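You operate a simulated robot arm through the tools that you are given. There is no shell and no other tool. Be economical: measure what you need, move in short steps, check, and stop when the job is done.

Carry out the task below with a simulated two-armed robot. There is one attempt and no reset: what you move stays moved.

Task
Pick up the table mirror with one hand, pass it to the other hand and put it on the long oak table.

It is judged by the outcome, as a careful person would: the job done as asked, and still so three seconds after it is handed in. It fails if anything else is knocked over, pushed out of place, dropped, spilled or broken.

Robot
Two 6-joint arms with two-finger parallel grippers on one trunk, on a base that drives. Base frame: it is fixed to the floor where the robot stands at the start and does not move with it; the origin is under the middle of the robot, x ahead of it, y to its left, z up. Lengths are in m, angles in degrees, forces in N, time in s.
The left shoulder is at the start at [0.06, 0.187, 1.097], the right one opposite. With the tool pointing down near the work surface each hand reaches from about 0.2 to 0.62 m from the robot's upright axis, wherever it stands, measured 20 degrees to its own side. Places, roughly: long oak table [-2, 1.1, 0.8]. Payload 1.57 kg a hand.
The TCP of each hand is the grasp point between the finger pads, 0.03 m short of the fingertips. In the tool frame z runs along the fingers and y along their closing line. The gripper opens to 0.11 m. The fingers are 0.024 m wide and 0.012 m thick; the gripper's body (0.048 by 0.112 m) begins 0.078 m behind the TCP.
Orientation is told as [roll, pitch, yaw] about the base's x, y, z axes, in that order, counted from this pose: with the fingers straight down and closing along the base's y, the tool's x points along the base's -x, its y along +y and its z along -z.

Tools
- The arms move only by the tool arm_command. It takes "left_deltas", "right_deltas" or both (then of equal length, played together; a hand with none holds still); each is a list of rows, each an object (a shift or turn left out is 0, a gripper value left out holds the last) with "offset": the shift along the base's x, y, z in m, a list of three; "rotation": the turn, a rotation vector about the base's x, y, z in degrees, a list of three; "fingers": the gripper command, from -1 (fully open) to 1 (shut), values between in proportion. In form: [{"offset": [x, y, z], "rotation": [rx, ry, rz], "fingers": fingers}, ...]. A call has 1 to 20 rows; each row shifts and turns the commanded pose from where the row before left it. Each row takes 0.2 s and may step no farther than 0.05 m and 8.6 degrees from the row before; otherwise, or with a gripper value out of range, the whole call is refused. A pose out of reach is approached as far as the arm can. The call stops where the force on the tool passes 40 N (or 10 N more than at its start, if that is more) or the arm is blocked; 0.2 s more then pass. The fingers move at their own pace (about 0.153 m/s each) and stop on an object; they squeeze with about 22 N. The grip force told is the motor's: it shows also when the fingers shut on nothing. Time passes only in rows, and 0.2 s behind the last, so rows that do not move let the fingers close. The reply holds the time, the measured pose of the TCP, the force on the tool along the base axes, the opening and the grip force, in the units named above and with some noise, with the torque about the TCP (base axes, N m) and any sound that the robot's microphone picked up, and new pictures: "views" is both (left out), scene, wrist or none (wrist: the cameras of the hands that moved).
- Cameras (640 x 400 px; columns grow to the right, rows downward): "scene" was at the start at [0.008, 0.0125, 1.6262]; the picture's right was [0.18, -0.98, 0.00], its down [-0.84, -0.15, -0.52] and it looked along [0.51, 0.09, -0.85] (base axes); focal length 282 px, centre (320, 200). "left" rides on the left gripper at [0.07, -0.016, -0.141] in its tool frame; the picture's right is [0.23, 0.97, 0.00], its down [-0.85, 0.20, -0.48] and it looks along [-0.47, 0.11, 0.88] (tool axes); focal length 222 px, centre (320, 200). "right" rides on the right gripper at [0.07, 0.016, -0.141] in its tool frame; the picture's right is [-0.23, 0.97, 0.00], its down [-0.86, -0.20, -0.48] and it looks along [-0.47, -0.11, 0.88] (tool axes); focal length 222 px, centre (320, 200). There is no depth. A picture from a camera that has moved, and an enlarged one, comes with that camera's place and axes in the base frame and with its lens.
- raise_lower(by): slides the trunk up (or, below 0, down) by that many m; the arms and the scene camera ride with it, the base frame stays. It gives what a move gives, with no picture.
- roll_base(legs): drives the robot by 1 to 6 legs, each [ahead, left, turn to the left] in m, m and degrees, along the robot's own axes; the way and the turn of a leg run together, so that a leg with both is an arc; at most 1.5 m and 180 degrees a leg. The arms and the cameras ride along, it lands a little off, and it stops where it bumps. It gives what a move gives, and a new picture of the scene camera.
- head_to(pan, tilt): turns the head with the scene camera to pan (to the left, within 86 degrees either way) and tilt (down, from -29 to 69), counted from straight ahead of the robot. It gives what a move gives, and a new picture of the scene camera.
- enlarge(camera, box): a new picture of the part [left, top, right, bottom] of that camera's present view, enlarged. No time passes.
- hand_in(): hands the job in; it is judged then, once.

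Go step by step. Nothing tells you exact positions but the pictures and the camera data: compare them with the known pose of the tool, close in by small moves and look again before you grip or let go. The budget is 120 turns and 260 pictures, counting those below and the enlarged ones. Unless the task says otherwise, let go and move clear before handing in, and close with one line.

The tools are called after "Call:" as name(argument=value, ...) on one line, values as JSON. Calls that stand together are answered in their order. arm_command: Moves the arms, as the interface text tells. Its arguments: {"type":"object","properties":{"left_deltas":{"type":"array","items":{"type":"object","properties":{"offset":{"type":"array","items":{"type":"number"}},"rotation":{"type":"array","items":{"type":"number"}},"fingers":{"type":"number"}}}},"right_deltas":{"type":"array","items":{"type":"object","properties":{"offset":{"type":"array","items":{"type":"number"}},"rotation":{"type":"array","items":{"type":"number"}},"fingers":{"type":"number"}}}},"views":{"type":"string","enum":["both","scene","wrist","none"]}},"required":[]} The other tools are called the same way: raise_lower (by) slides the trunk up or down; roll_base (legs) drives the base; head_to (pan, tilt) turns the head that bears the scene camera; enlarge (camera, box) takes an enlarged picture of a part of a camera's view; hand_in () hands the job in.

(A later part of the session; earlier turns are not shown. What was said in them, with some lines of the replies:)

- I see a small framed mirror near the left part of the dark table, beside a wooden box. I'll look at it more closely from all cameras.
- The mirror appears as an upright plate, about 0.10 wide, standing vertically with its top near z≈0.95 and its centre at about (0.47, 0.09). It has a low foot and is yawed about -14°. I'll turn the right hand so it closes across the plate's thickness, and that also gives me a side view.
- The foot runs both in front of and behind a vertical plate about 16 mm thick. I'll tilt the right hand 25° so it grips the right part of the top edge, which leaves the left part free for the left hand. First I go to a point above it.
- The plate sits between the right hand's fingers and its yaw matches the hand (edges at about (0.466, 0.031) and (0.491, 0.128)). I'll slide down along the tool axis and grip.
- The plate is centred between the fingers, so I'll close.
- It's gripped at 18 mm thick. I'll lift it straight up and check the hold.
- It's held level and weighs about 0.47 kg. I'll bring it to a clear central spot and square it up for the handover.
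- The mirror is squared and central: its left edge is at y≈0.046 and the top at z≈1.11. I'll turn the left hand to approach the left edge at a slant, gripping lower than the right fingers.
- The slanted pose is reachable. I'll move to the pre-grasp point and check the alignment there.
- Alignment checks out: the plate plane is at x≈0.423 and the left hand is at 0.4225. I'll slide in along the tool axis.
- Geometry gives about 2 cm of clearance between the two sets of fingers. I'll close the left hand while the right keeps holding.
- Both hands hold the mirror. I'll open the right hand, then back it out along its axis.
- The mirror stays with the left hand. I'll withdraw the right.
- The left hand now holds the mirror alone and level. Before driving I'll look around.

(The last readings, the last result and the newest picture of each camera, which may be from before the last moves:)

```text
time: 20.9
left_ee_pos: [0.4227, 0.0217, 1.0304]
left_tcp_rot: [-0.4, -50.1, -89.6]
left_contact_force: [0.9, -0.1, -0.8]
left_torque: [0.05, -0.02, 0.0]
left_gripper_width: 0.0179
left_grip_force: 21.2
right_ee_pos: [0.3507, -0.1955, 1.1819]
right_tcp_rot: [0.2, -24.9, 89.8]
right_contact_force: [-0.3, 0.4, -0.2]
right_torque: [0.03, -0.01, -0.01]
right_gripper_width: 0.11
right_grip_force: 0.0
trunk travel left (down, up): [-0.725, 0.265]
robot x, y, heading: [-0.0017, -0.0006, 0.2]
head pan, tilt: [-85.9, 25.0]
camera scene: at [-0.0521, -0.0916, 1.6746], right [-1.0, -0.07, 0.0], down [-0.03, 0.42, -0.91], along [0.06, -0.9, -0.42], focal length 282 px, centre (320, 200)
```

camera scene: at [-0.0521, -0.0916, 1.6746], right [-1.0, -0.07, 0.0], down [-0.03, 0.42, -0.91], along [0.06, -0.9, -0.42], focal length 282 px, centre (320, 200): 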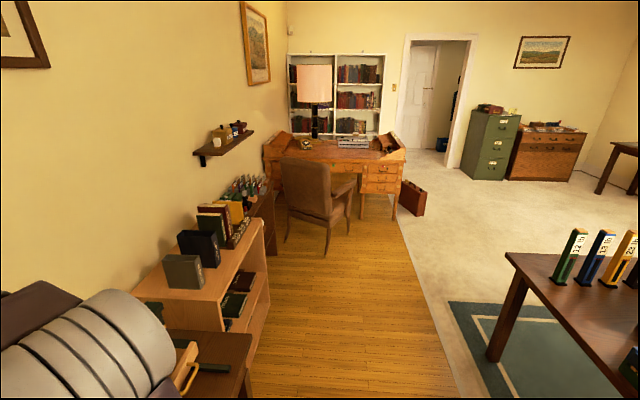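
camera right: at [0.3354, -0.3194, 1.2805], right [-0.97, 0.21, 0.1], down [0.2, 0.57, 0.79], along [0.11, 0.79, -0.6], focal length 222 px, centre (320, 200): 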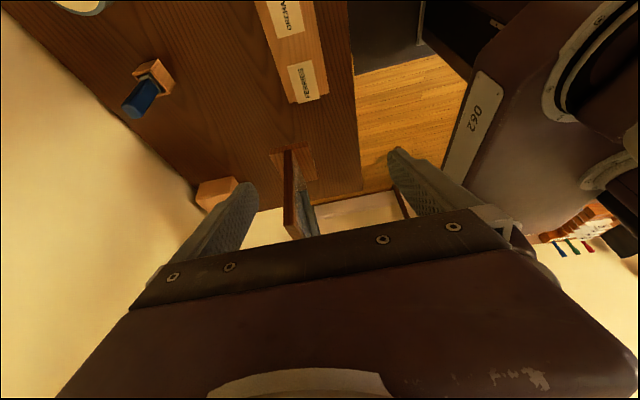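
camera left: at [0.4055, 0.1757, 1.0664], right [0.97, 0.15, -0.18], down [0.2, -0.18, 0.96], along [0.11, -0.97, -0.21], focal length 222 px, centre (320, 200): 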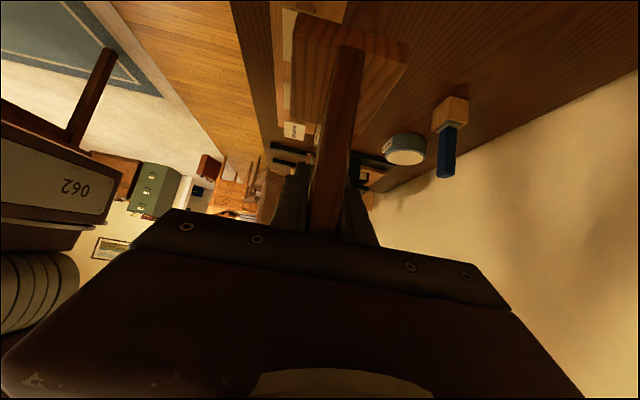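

The desk at the left wall and a dark table behind are visible, and the oak table is further back. I'll back off a little and turn left to view the rear.

Call:
roll_base(legs=[[-0.3, 0, 0]])

Call:
head_to(pan=86, tilt=25)

```text
time: 22.9
left_ee_pos: [0.1235, 0.023, 1.0283]
left_tcp_rot: [-0.4, -50.0, -89.4]
left_contact_force: [0.0, -0.5, -0.8]
left_torque: [0.07, 0.04, -0.02]
left_gripper_width: 0.0179
left_grip_force: 21.7
right_ee_pos: [0.0518, -0.1949, 1.1816]
right_tcp_rot: [0.3, -25.0, 89.9]
right_contact_force: [0.3, -0.6, 0.6]
right_torque: [0.0, 0.03, 0.0]
right_gripper_width: 0.1099
right_grip_force: 0.0
trunk travel left (down, up): [-0.725, 0.265]
robot x, y, heading: [-0.3026, 0.0002, 0.4]
head pan, tilt: [-85.9, 25.0]
camera scene: at [-0.3506, -0.0922, 1.6746], right [-1.0, -0.07, 0.0], down [-0.03, 0.42, -0.91], along [0.07, -0.9, -0.42], focal length 282 px, centre (320, 200)
```

scene: 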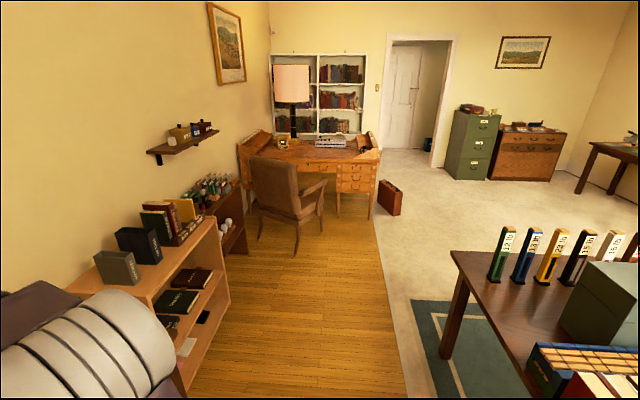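

```text
time: 25.5
left_ee_pos: [0.1228, 0.0228, 1.0289]
left_tcp_rot: [-0.4, -50.1, -89.3]
left_contact_force: [-1.0, 0.3, 0.6]
left_torque: [0.05, -0.03, -0.03]
left_gripper_width: 0.0178
left_grip_force: 21.7
right_ee_pos: [0.0511, -0.1944, 1.1811]
right_tcp_rot: [0.1, -25.0, 90.0]
right_contact_force: [-0.1, -0.5, -0.2]
right_torque: [0.03, 0.02, 0.01]
right_gripper_width: 0.1099
right_grip_force: 0.0
trunk travel left (down, up): [-0.725, 0.265]
robot x, y, heading: [-0.3005, -0.0013, 0.3]
head pan, tilt: [85.9, 25.0]
camera scene: at [-0.3527, 0.0916, 1.6746], right [1.0, -0.07, 0.0], down [-0.03, -0.42, -0.91], along [0.06, 0.9, -0.42], focal length 282 px, centre (320, 200)
```

scene: 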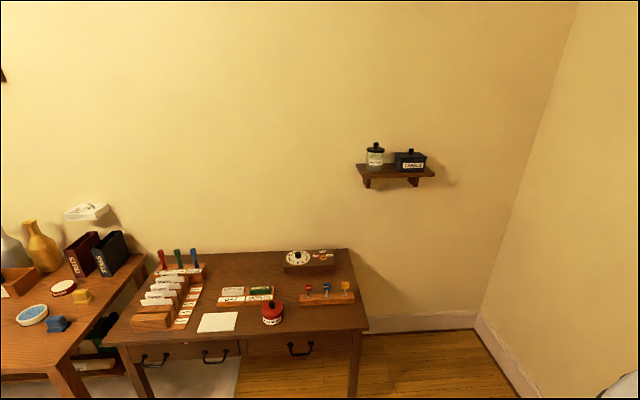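

The table beyond the desk at far left (with vases) looks like the oak table. I'll turn left 90° here, which has clear space, and look towards the rear.

Call:
roll_base(legs=[[0, 0, 90]])

Call:
head_to(pan=75, tilt=28)

```text
time: 29.8
left_ee_pos: [-0.3255, 0.4214, 1.0293]
left_tcp_rot: [-0.4, -50.1, 0.9]
left_contact_force: [-0.5, 0.2, -0.6]
left_torque: [0.01, 0.06, -0.02]
left_gripper_width: 0.0182
left_grip_force: 22.3
right_ee_pos: [-0.1079, 0.3525, 1.182]
right_tcp_rot: [0.1, -25.0, -179.8]
right_contact_force: [0.1, -0.7, -0.6]
right_torque: [0.02, -0.03, -0.01]
right_gripper_width: 0.11
right_grip_force: 0.0
trunk travel left (down, up): [-0.725, 0.265]
robot x, y, heading: [-0.2975, 0.003, 90.3]
head pan, tilt: [85.9, 25.0]
camera scene: at [-0.3911, -0.0536, 1.6746], right [0.06, 1.0, 0.0], down [0.42, -0.03, -0.91], along [-0.9, 0.06, -0.42], focal length 282 px, centre (320, 200)
```

scene: 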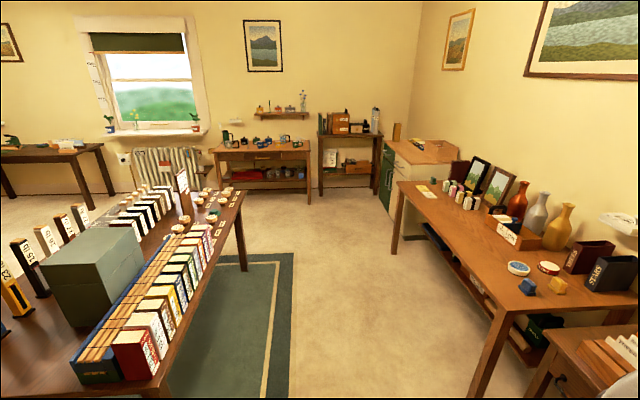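

```text
time: 30.5
left_ee_pos: [-0.3252, 0.4219, 1.0301]
left_tcp_rot: [-0.4, -50.0, 0.9]
left_contact_force: [0.3, 0.2, -0.1]
left_torque: [0.04, 0.03, -0.02]
left_gripper_width: 0.018
left_grip_force: 21.8
right_ee_pos: [-0.1063, 0.3525, 1.1813]
right_tcp_rot: [0.1, -25.0, -179.8]
right_contact_force: [0.2, -0.2, -0.2]
right_torque: [-0.01, 0.0, -0.06]
right_gripper_width: 0.11
right_grip_force: 0.0
trunk travel left (down, up): [-0.725, 0.265]
robot x, y, heading: [-0.2987, -0.0021, 90.5]
head pan, tilt: [75.0, 28.0]
camera scene: at [-0.3876, -0.0366, 1.6698], right [0.25, 0.97, 0.0], down [0.45, -0.12, -0.88], along [-0.85, 0.22, -0.47], focal length 282 px, centre (320, 200)
```

scene: 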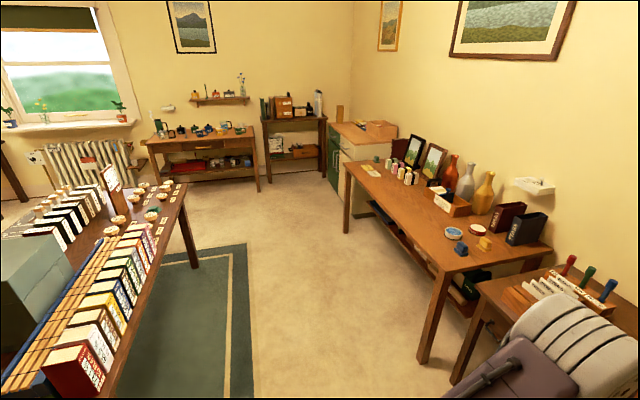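

The long oak table lies along the wall, roughly x -1.2 to -2.7 and y 0.75 to 1.4, with a free front strip near (-1.95, 0.93). The aisle is about 1.3 m wide, so I'll strafe along it.

Call:
roll_base(legs=[[0, 0.8, 0], [0, 0.8, 0]])

Call:
head_to(pan=0, tilt=35)

```text
time: 38.7
left_ee_pos: [-1.9302, 0.427, 1.0288]
left_tcp_rot: [-0.3, -50.0, 0.3]
left_contact_force: [0.2, -0.3, 0.5]
left_torque: [-0.01, 0.04, 0.05]
left_gripper_width: 0.0178
left_grip_force: 21.4
right_ee_pos: [-1.7121, 0.354, 1.1812]
right_tcp_rot: [0.1, -25.1, 179.6]
right_contact_force: [0.0, -0.1, 0.3]
right_torque: [0.0, 0.02, -0.04]
right_gripper_width: 0.1101
right_grip_force: 0.0
trunk travel left (down, up): [-0.725, 0.265]
robot x, y, heading: [-1.9105, 0.0035, 89.6]
head pan, tilt: [75.0, 28.0]
camera scene: at [-1.9969, -0.0311, 1.6698], right [0.26, 0.96, 0.0], down [0.45, -0.12, -0.88], along [-0.85, 0.23, -0.47], focal length 282 px, centre (320, 200)
```

scene: 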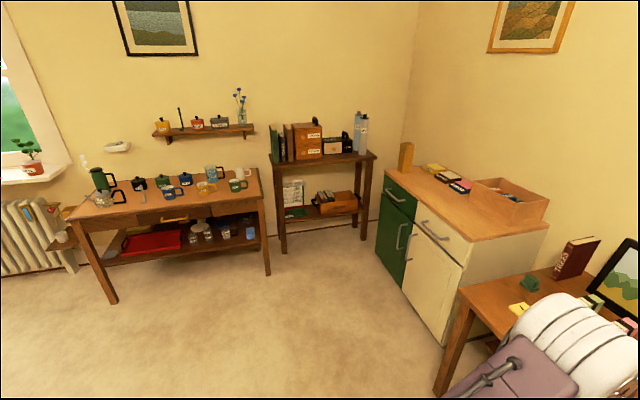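

```text
time: 40.2
left_ee_pos: [-1.9303, 0.4263, 1.0294]
left_tcp_rot: [-0.4, -50.0, 0.2]
left_contact_force: [-0.8, 0.8, 0.2]
left_torque: [-0.02, 0.06, -0.03]
left_gripper_width: 0.0178
left_grip_force: 21.5
right_ee_pos: [-1.7129, 0.3565, 1.1815]
right_tcp_rot: [0.1, -25.0, 179.5]
right_contact_force: [0.0, 0.5, 0.0]
right_torque: [0.0, -0.02, 0.0]
right_gripper_width: 0.1101
right_grip_force: 0.1
trunk travel left (down, up): [-0.725, 0.265]
robot x, y, heading: [-1.909, 0.0042, 89.6]
head pan, tilt: [0.0, 35.0]
camera scene: at [-1.9091, 0.033, 1.6588], right [1.0, 0.0, 0.0], down [0.0, -0.57, -0.82], along [0.0, 0.82, -0.57], focal length 282 px, centre (320, 200)
```

scene: 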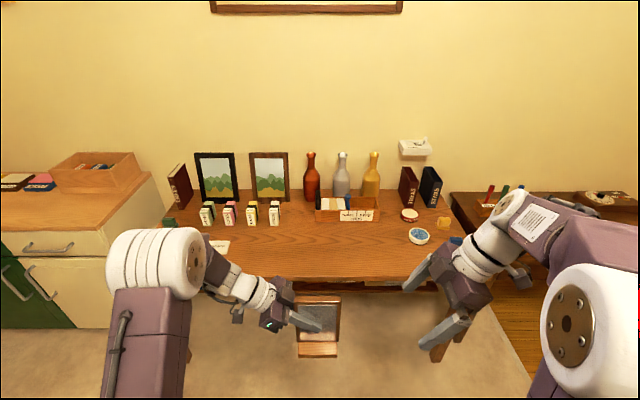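

The front middle of the oak table is free. I'll drive forward so the mirror hangs above that strip.

Call:
roll_base(legs=[[0.47, 0, 0]])

Call:
head_to(pan=5, tilt=55)

Call:
enlarge(camera="right", box=[0, 0, 640, 400])

Call:
enlarge(camera="left", box=[0, 0, 640, 400])

```text
time: 43.0
left_ee_pos: [-1.9264, 0.8989, 1.0295]
left_tcp_rot: [-0.4, -49.9, 0.0]
left_contact_force: [0.2, 0.5, 0.2]
left_torque: [-0.02, 0.05, -0.02]
left_gripper_width: 0.0178
left_grip_force: 21.9
right_ee_pos: [-1.7094, 0.8255, 1.1807]
right_tcp_rot: [0.0, -25.0, 179.4]
right_contact_force: [-0.2, -1.0, -0.4]
right_torque: [-0.01, 0.0, 0.0]
right_gripper_width: 0.1101
right_grip_force: 0.1
trunk travel left (down, up): [-0.725, 0.265]
robot x, y, heading: [-1.9059, 0.4745, 89.6]
head pan, tilt: [0.0, 35.0]
camera scene: at [-1.9064, 0.5045, 1.6588], right [1.0, -0.01, 0.0], down [0.0, -0.57, -0.82], along [0.01, 0.82, -0.57], focal length 282 px, centre (320, 200)
```

scene: 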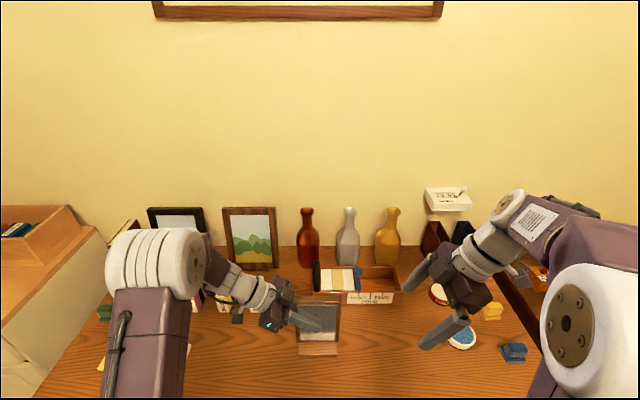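

```text
time: 43.8
left_ee_pos: [-1.9259, 0.899, 1.0292]
left_tcp_rot: [-0.5, -50.0, 0.1]
left_contact_force: [0.3, -0.4, 0.8]
left_torque: [0.0, 0.1, 0.02]
left_gripper_width: 0.0179
left_grip_force: 21.6
right_ee_pos: [-1.7086, 0.828, 1.1822]
right_tcp_rot: [0.1, -25.0, 179.5]
right_contact_force: [-0.3, 0.7, -0.4]
right_torque: [0.01, -0.01, 0.0]
right_gripper_width: 0.1099
right_grip_force: 0.2
trunk travel left (down, up): [-0.725, 0.265]
robot x, y, heading: [-1.907, 0.4763, 89.7]
head pan, tilt: [5.0, 55.0]
camera scene: at [-1.9128, 0.4896, 1.6306], right [1.0, 0.08, 0.0], down [0.07, -0.82, -0.57], along [-0.05, 0.57, -0.82], focal length 282 px, centre (320, 200)
```

scene: 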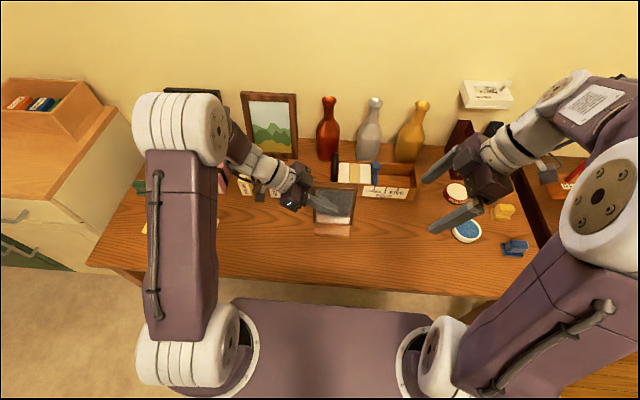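

```text
1.00 times, centred on (320, 200) of right
camera zoom: at [-1.5871, 0.8087, 1.2806], right [-0.21, -0.97, 0.1], down [-0.57, 0.21, 0.8], along [-0.79, 0.11, -0.6], focal length 222 px, centre (320, 200)
```

zoom: 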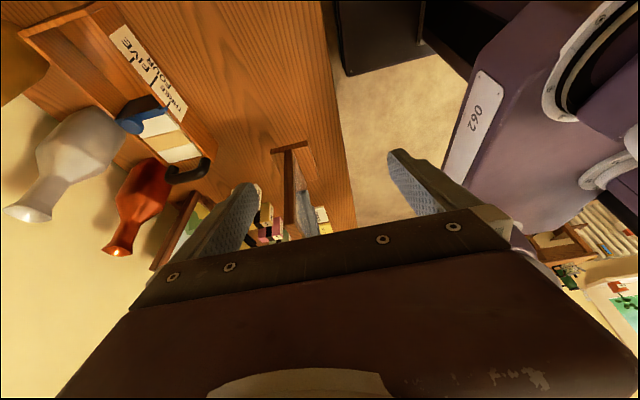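

```text
1.00 times, centred on (320, 200) of left
camera zoom: at [-2.0803, 0.884, 1.0663], right [-0.14, 0.97, -0.18], down [0.18, 0.2, 0.96], along [0.97, 0.11, -0.21], focal length 222 px, centre (320, 200)
```

zoom: 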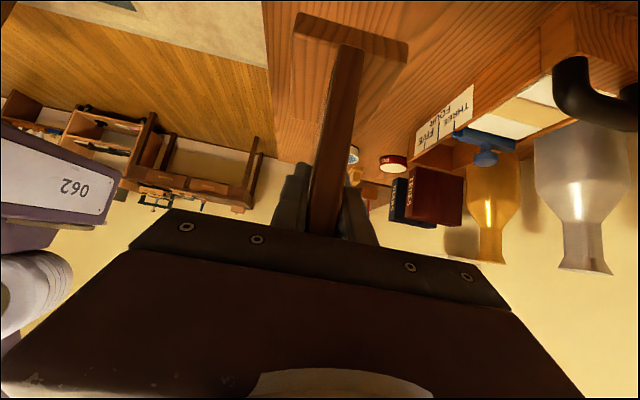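

The mirror is above the free strip, clear of the tray and jars. I'll lower it 0.10 (foot to about z 0.82) and look.

Call:
arm_command(left_deltas=[{"offset": [0, 0, -0.02]}, {"offset": [0, 0, -0.025]}, {"offset": [0, 0, -0.025]}, {"offset": [0, 0, -0.02]}, {"offset": [0, 0, -0.01]}, {}])

Call:
enlarge(camera="right", box=[240, 100, 400, 200])

Call:
enlarge(camera="scene", box=[250, 160, 410, 260])

```text
time: 45.2
left_ee_pos: [-1.9258, 0.9, 0.9292]
left_tcp_rot: [-0.3, -50.0, 0.0]
left_contact_force: [0.0, -0.2, -0.5]
left_torque: [-0.01, 0.05, 0.05]
left_gripper_width: 0.018
left_grip_force: 22.2
right_ee_pos: [-1.7096, 0.8269, 1.1817]
right_tcp_rot: [0.1, -25.0, 179.3]
right_contact_force: [-0.2, 0.6, -0.1]
right_torque: [-0.02, 0.01, 0.0]
right_gripper_width: 0.1099
right_grip_force: 0.0
trunk travel left (down, up): [-0.725, 0.265]
robot x, y, heading: [-1.9082, 0.475, 89.8]
head pan, tilt: [5.0, 55.0]
camera scene: at [-1.9128, 0.489, 1.6305], right [1.0, 0.08, 0.0], down [0.07, -0.82, -0.57], along [-0.05, 0.57, -0.82], focal length 282 px, centre (320, 200)
camera left: at [-2.0802, 0.8836, 0.9665], right [-0.14, 0.97, -0.18], down [0.18, 0.2, 0.96], along [0.97, 0.1, -0.21], focal length 222 px, centre (320, 200)
```

scene: 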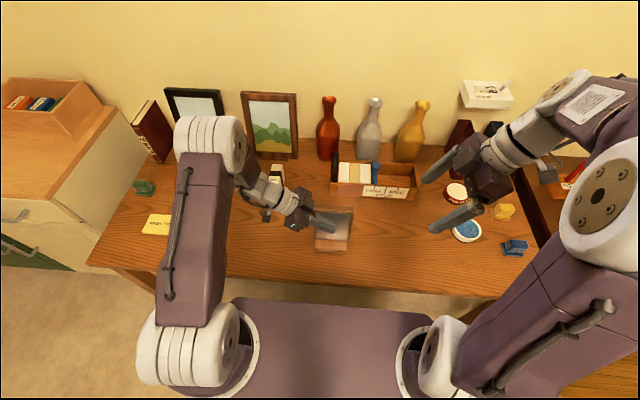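
left: 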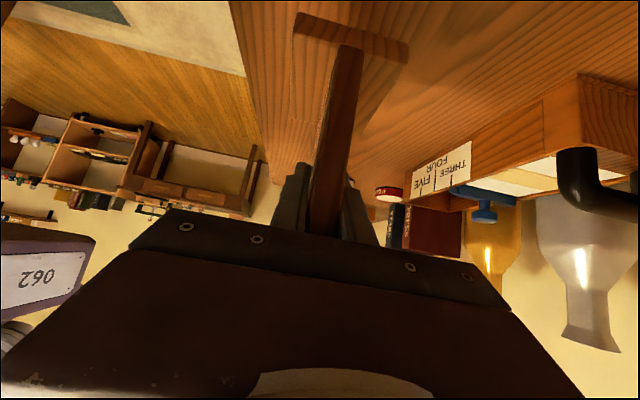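

```text
4.00 times, centred on (320, 150) of right
camera zoom: at [-1.5871, 0.8083, 1.2808], right [-0.21, -0.97, 0.1], down [-0.57, 0.21, 0.8], along [-0.79, 0.12, -0.6], focal length 888 px, centre (320, 400)
```

zoom: 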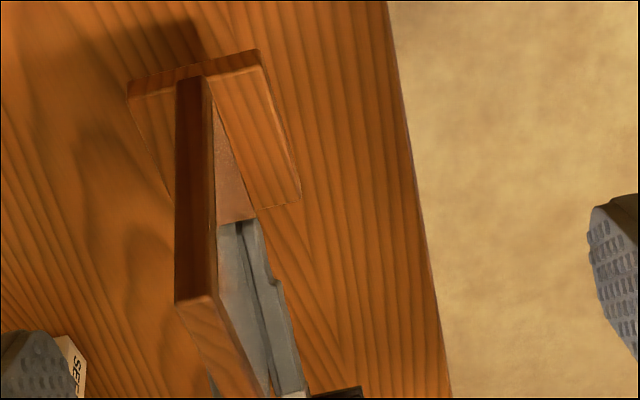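

```text
4.00 times, centred on (330, 210) of scene
camera zoom: at [-1.9128, 0.489, 1.6305], right [1.0, 0.08, 0.0], down [0.07, -0.82, -0.57], along [-0.05, 0.57, -0.82], focal length 1127 px, centre (280, 160)
```

zoom: 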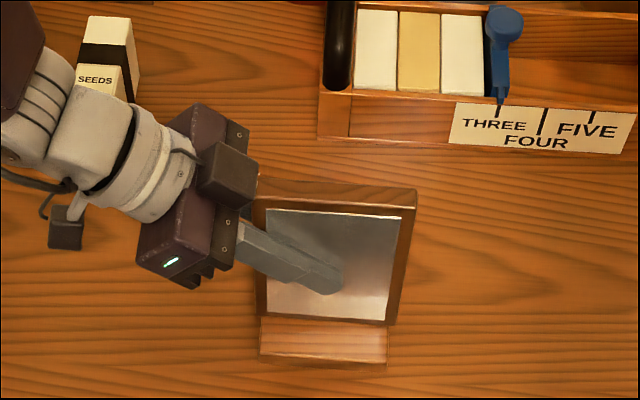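

It's well clear of everything. I'll lower in small steps and watch the force for contact.

Call:
arm_command(left_deltas=[{"offset": [0, 0, -0.01]}, {"offset": [0, 0, -0.01]}, {"offset": [0, 0, -0.01]}, {}], views="none")

Call:
enlarge(camera="right", box=[240, 100, 400, 200])

```text
time: 46.2
left_ee_pos: [-1.927, 0.8987, 0.8996]
left_tcp_rot: [-0.4, -50.0, 0.1]
left_contact_force: [-0.9, -0.3, -0.2]
left_torque: [-0.01, 0.05, -0.01]
left_gripper_width: 0.018
left_grip_force: 22.0
right_ee_pos: [-1.7098, 0.8271, 1.1796]
right_tcp_rot: [0.1, -24.9, 179.4]
right_contact_force: [-1.2, -0.2, 0.0]
right_torque: [-0.01, -0.01, 0.02]
right_gripper_width: 0.1102
right_grip_force: 0.0
trunk travel left (down, up): [-0.725, 0.265]
robot x, y, heading: [-1.9079, 0.4775, 89.4]
head pan, tilt: [5.0, 55.0]
```

```text
4.00 times, centred on (320, 150) of right
camera zoom: at [-1.5871, 0.8084, 1.2807], right [-0.21, -0.97, 0.1], down [-0.57, 0.21, 0.8], along [-0.79, 0.12, -0.6], focal length 888 px, centre (320, 400)
```

zoom: 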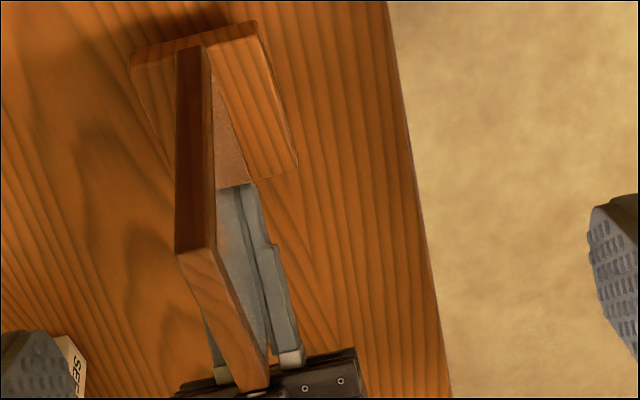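

Call:
arm_command(left_deltas=[{"offset": [0, 0, -0.005]}, {"offset": [0, 0, -0.005]}, {"offset": [0, 0, -0.004]}, {}], views="none")

Call:
enlarge(camera="right", box=[240, 80, 400, 180])

```text
time: 47.2
left_ee_pos: [-1.9267, 0.899, 0.8854]
left_tcp_rot: [-0.4, -50.0, 0.1]
left_contact_force: [-0.1, 0.1, -0.3]
left_torque: [0.02, 0.07, 0.0]
left_gripper_width: 0.0179
left_grip_force: 22.1
right_ee_pos: [-1.7093, 0.8261, 1.1812]
right_tcp_rot: [0.2, -25.0, 179.3]
right_contact_force: [0.3, 0.5, -0.7]
right_torque: [0.0, 0.01, -0.01]
right_gripper_width: 0.11
right_grip_force: 0.1
trunk travel left (down, up): [-0.725, 0.265]
robot x, y, heading: [-1.9087, 0.4758, 89.9]
head pan, tilt: [5.0, 55.0]
```

```text
4.00 times, centred on (320, 130) of right
camera zoom: at [-1.5871, 0.8085, 1.2807], right [-0.21, -0.97, 0.1], down [-0.57, 0.21, 0.8], along [-0.79, 0.12, -0.6], focal length 888 px, centre (320, 480)
```

zoom: 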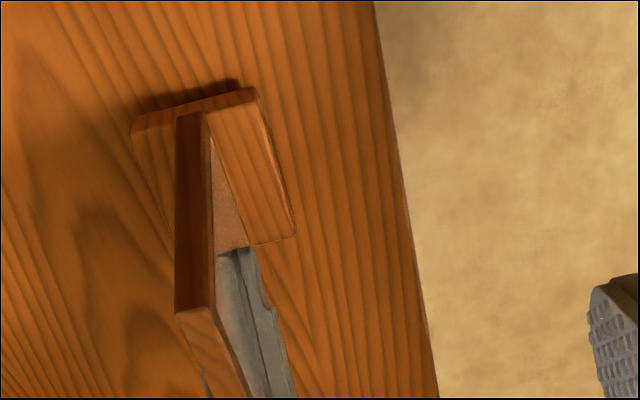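

Call:
arm_command(left_deltas=[{"offset": [0, 0, -0.004]}, {"offset": [0, 0, -0.003]}, {"offset": [0, 0, -0.003]}, {}], views="none")

Call:
enlarge(camera="right", box=[270, 80, 350, 130])

```text
time: 48.2
left_ee_pos: [-1.9275, 0.8991, 0.8764]
left_tcp_rot: [-0.4, -50.0, 0.1]
left_contact_force: [0.1, -0.6, 0.1]
left_torque: [0.03, 0.09, 0.02]
left_gripper_width: 0.0178
left_grip_force: 22.3
right_ee_pos: [-1.7099, 0.8272, 1.1816]
right_tcp_rot: [0.1, -25.0, 179.4]
right_contact_force: [-0.6, -0.2, -0.6]
right_torque: [-0.01, 0.02, 0.02]
right_gripper_width: 0.1101
right_grip_force: 0.1
trunk travel left (down, up): [-0.725, 0.265]
robot x, y, heading: [-1.9074, 0.4735, 89.5]
head pan, tilt: [5.0, 55.0]
```

```text
8.00 times, centred on (310, 105) of right
camera zoom: at [-1.5871, 0.8085, 1.2807], right [-0.21, -0.97, 0.1], down [-0.57, 0.21, 0.8], along [-0.79, 0.12, -0.6], focal length 1777 px, centre (400, 960)
```

zoom: 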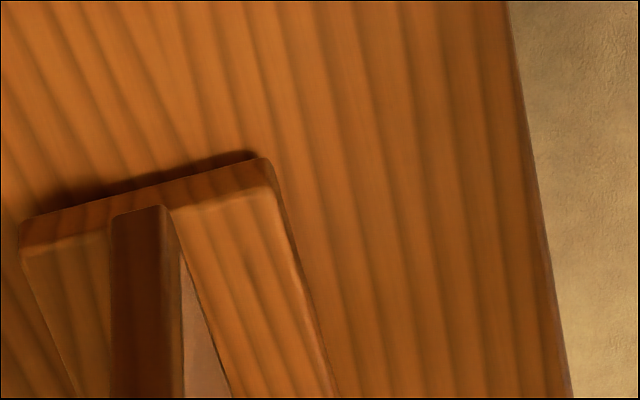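

Call:
arm_command(left_deltas=[{"offset": [0, 0, -0.002]}, {"offset": [0, 0, -0.002]}, {"offset": [0, 0, -0.001]}, {}], views="none")

Call:
enlarge(camera="right", box=[270, 70, 350, 120])

```text
time: 49.2
left_ee_pos: [-1.9283, 0.8999, 0.8695]
left_tcp_rot: [-0.5, -50.0, 0.1]
left_contact_force: [0.6, 0.6, 0.6]
left_torque: [0.02, 0.09, 0.02]
left_gripper_width: 0.018
left_grip_force: 22.6
right_ee_pos: [-1.7092, 0.826, 1.1826]
right_tcp_rot: [0.1, -25.1, 179.5]
right_contact_force: [1.5, -0.5, 0.2]
right_torque: [0.02, -0.01, -0.02]
right_gripper_width: 0.1101
right_grip_force: 0.0
trunk travel left (down, up): [-0.725, 0.265]
robot x, y, heading: [-1.9113, 0.4756, 89.6]
head pan, tilt: [5.0, 55.0]
```

```text
8.00 times, centred on (310, 95) of right
camera zoom: at [-1.5871, 0.8085, 1.2807], right [-0.21, -0.97, 0.1], down [-0.57, 0.21, 0.8], along [-0.79, 0.12, -0.6], focal length 1777 px, centre (400, 1040)
```

zoom: 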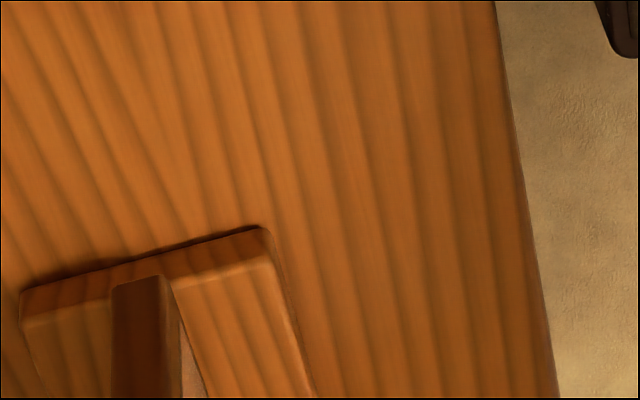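

Only a millimetre or two of shadow is left. I'll make the final tiny steps.

Call:
arm_command(left_deltas=[{"offset": [0, 0, -0.001]}, {"offset": [0, 0, -0.001]}, {}], views="none")

Call:
enlarge(camera="right", box=[270, 70, 350, 120])

```text
time: 50.0
left_ee_pos: [-1.9277, 0.8979, 0.8685]
left_tcp_rot: [-0.3, -50.1, 0.0]
left_contact_force: [-0.7, 0.0, 3.1]
left_torque: [0.26, 0.42, 0.04]
left_gripper_width: 0.018
left_grip_force: 21.8
right_ee_pos: [-1.7096, 0.8256, 1.1814]
right_tcp_rot: [0.1, -24.9, 179.4]
right_contact_force: [-0.3, 0.0, 0.1]
right_torque: [-0.01, -0.02, -0.03]
right_gripper_width: 0.1101
right_grip_force: 0.1
trunk travel left (down, up): [-0.725, 0.265]
robot x, y, heading: [-1.9076, 0.4787, 89.3]
head pan, tilt: [5.0, 55.0]
```

```text
8.00 times, centred on (310, 95) of right
camera zoom: at [-1.5873, 0.8078, 1.2811], right [-0.21, -0.97, 0.1], down [-0.57, 0.21, 0.8], along [-0.79, 0.12, -0.6], focal length 1777 px, centre (400, 1040)
```

zoom: 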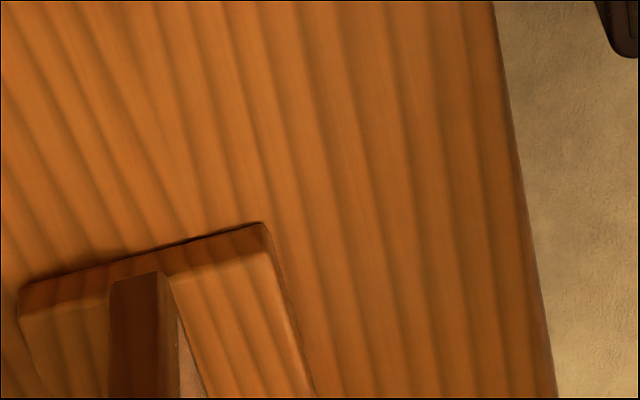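

The foot has touched (about 3 N upward). One more millimetre, then I'll open slowly.

Call:
arm_command(left_deltas=[{"offset": [0, 0, -0.001]}, {"fingers": 0.75}, {"fingers": 0.5}, {"fingers": 0.2}, {"fingers": -0.3}, {"fingers": -1}, {"fingers": -1}, {}])

Call:
enlarge(camera="scene", box=[250, 160, 410, 260])

Call:
enlarge(camera="right", box=[240, 60, 400, 160])

```text
time: 51.8
left_ee_pos: [-1.9277, 0.8976, 0.868]
left_tcp_rot: [-0.2, -50.0, 0.1]
left_contact_force: [-2.7, -0.3, 3.3]
left_torque: [0.07, -0.12, 0.04]
left_gripper_width: 0.1103
left_grip_force: 0.0
right_ee_pos: [-1.7103, 0.8262, 1.1826]
right_tcp_rot: [0.0, -24.9, 179.4]
right_contact_force: [0.8, 1.0, -1.2]
right_torque: [0.03, -0.02, 0.0]
right_gripper_width: 0.1102
right_grip_force: 0.0
trunk travel left (down, up): [-0.725, 0.265]
robot x, y, heading: [-1.9111, 0.476, 89.7]
head pan, tilt: [5.0, 55.0]
camera scene: at [-1.9136, 0.488, 1.6305], right [1.0, 0.08, 0.0], down [0.07, -0.82, -0.57], along [-0.05, 0.57, -0.82], focal length 282 px, centre (320, 200)
camera left: at [-2.0806, 0.8831, 0.9048], right [-0.14, 0.97, -0.18], down [0.18, 0.2, 0.96], along [0.97, 0.11, -0.21], focal length 222 px, centre (320, 200)
```

scene: 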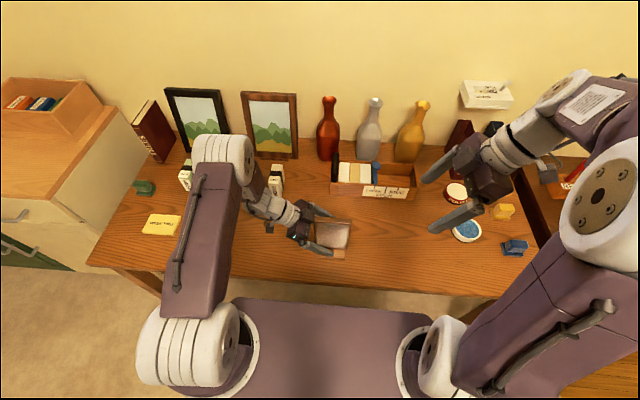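
left: 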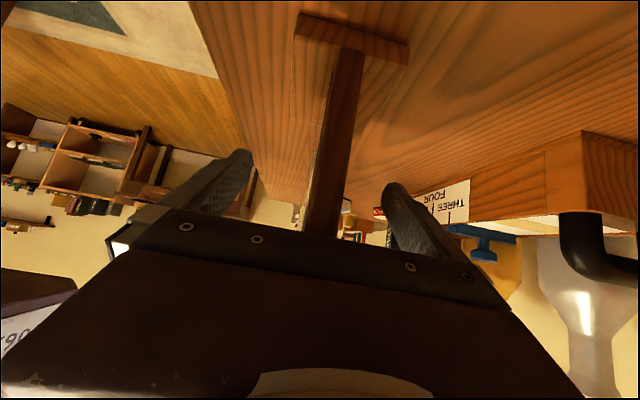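

```text
4.00 times, centred on (330, 210) of scene
camera zoom: at [-1.9136, 0.488, 1.6305], right [1.0, 0.08, 0.0], down [0.07, -0.82, -0.57], along [-0.05, 0.57, -0.82], focal length 1127 px, centre (280, 160)
```

zoom: 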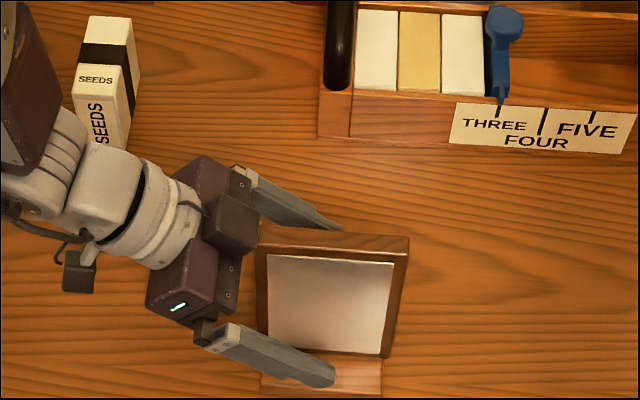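

```text
4.00 times, centred on (320, 110) of right
camera zoom: at [-1.5877, 0.8075, 1.2811], right [-0.21, -0.97, 0.1], down [-0.57, 0.21, 0.8], along [-0.79, 0.12, -0.6], focal length 888 px, centre (320, 560)
```

zoom: 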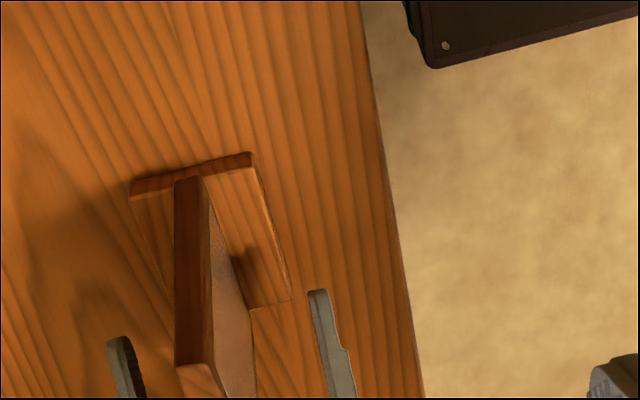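

The mirror stands on the table, released. I'll withdraw the left hand back along its axis, away from the mirror.

Call:
arm_command(left_deltas=[{"offset": [-0.012, 0, 0.01]}, {"offset": [-0.023, 0, 0.0193]}, {"offset": [-0.0306, 0, 0.0257]}, {"offset": [-0.0306, 0, 0.0257]}, {"offset": [-0.02, -0.01, 0.035]}, {}])

Call:
enlarge(camera="right", box=[240, 60, 400, 160])

```text
time: 53.2
left_ee_pos: [-2.0429, 0.8892, 0.9845]
left_tcp_rot: [-0.3, -50.0, 0.1]
left_contact_force: [-1.5, 1.0, 0.6]
left_torque: [0.02, 0.01, -0.04]
left_gripper_width: 0.1099
left_grip_force: 0.1
right_ee_pos: [-1.7094, 0.827, 1.1815]
right_tcp_rot: [0.1, -25.0, 179.4]
right_contact_force: [-0.1, 0.0, -0.1]
right_torque: [-0.04, 0.0, -0.01]
right_gripper_width: 0.1098
right_grip_force: 0.0
trunk travel left (down, up): [-0.725, 0.265]
robot x, y, heading: [-1.9085, 0.4755, 89.9]
head pan, tilt: [5.0, 55.0]
camera scene: at [-1.9126, 0.4895, 1.6305], right [1.0, 0.08, 0.0], down [0.07, -0.82, -0.57], along [-0.05, 0.57, -0.82], focal length 282 px, centre (320, 200)
camera left: at [-2.1971, 0.8746, 1.0211], right [-0.14, 0.97, -0.18], down [0.18, 0.2, 0.96], along [0.97, 0.1, -0.21], focal length 222 px, centre (320, 200)
```

scene: 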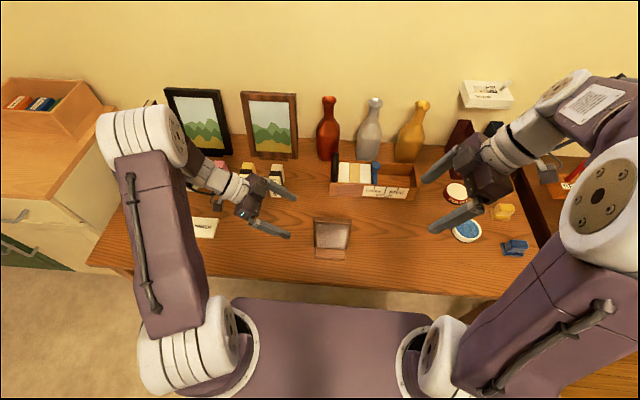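
left: 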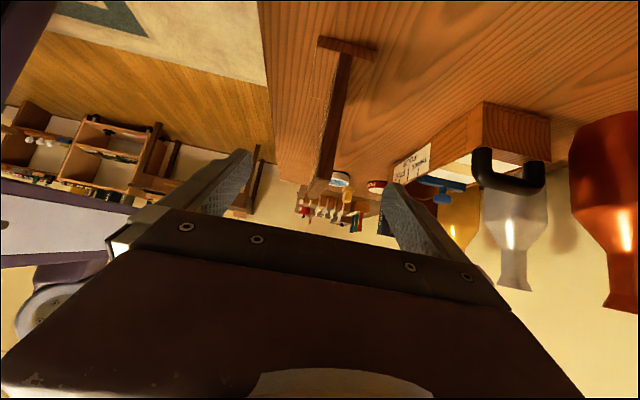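

```text
4.00 times, centred on (320, 110) of right
camera zoom: at [-1.5869, 0.8086, 1.2806], right [-0.21, -0.97, 0.1], down [-0.57, 0.21, 0.8], along [-0.79, 0.11, -0.6], focal length 888 px, centre (320, 560)
```

zoom: 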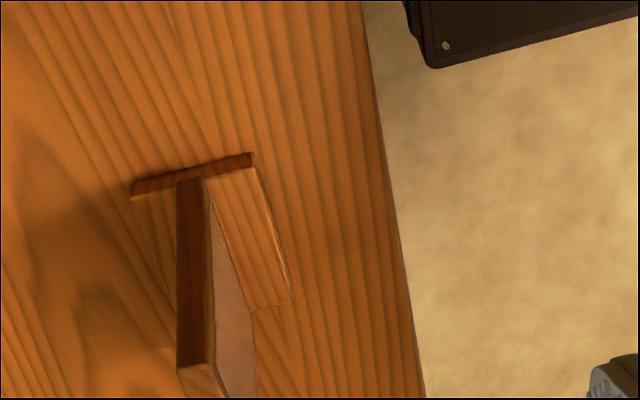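

The mirror stands upright on its foot, untouched. I'll lift the left hand clear and roll back a little for a final look.

Call:
arm_command(left_deltas=[{"offset": [0, -0.01, 0.04]}, {"offset": [0, -0.01, 0.04]}, {"offset": [0, -0.01, 0.04]}, {}], views="none")

Call:
roll_base(legs=[[-0.35, 0, 0]])

Call:
head_to(pan=0, tilt=35)

```text
time: 54.2
left_ee_pos: [-2.0426, 0.8588, 1.1043]
left_tcp_rot: [-0.4, -50.0, 0.2]
left_contact_force: [-0.2, -0.2, 0.3]
left_torque: [0.0, -0.05, 0.01]
left_gripper_width: 0.1099
left_grip_force: 0.0
right_ee_pos: [-1.7104, 0.826, 1.1813]
right_tcp_rot: [0.1, -25.0, 179.4]
right_contact_force: [0.1, 0.5, -1.1]
right_torque: [0.01, -0.01, -0.01]
right_gripper_width: 0.1101
right_grip_force: 0.0
trunk travel left (down, up): [-0.725, 0.265]
robot x, y, heading: [-1.9046, 0.4735, 89.7]
head pan, tilt: [5.0, 55.0]
```

```text
time: 56.5
left_ee_pos: [-2.0449, 0.5062, 1.1038]
left_tcp_rot: [-0.5, -50.0, 0.1]
left_contact_force: [-0.6, 0.4, -0.8]
left_torque: [0.0, -0.04, 0.03]
left_gripper_width: 0.1099
left_grip_force: 0.0
right_ee_pos: [-1.7129, 0.4748, 1.1816]
right_tcp_rot: [0.2, -25.0, 179.3]
right_contact_force: [0.6, 0.2, 0.3]
right_torque: [0.0, 0.0, 0.02]
right_gripper_width: 0.1099
right_grip_force: 0.1
trunk travel left (down, up): [-0.725, 0.265]
robot x, y, heading: [-1.9114, 0.1229, 89.6]
head pan, tilt: [5.0, 55.0]
camera scene: at [-1.9154, 0.1373, 1.6305], right [1.0, 0.08, 0.0], down [0.06, -0.82, -0.57], along [-0.05, 0.57, -0.82], focal length 282 px, centre (320, 200)
```

scene: 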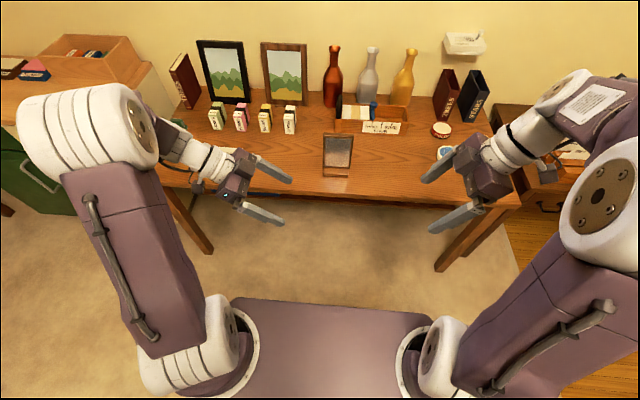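

```text
time: 57.3
left_ee_pos: [-2.0444, 0.5082, 1.1052]
left_tcp_rot: [-0.4, -49.9, 0.1]
left_contact_force: [0.0, -0.4, -0.6]
left_torque: [0.01, -0.01, 0.03]
left_gripper_width: 0.1098
left_grip_force: 0.1
right_ee_pos: [-1.7116, 0.4732, 1.1822]
right_tcp_rot: [0.1, -25.0, 179.4]
right_contact_force: [0.6, 0.8, 0.9]
right_torque: [-0.01, 0.01, -0.01]
right_gripper_width: 0.11
right_grip_force: 0.0
trunk travel left (down, up): [-0.725, 0.265]
robot x, y, heading: [-1.9109, 0.127, 89.5]
head pan, tilt: [0.0, 35.0]
camera scene: at [-1.909, 0.1519, 1.6587], right [1.0, -0.01, 0.0], down [0.0, -0.57, -0.82], along [0.01, 0.82, -0.57], focal length 282 px, centre (320, 200)
```

scene: 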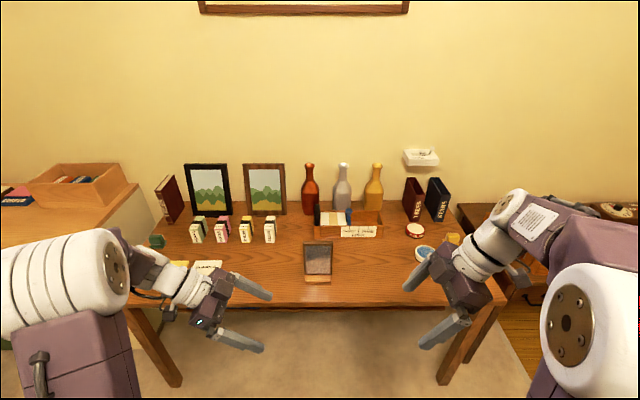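

The mirror stands upright on the oak table, everything else is in its place, and both hands are clear. Handing in.

Call:
hand_in()

```text
The job is handed in.
```

The right hand picked up the mirror and passed it to the left, which set it upright on the long oak table; in the final view nothing else had been disturbed.
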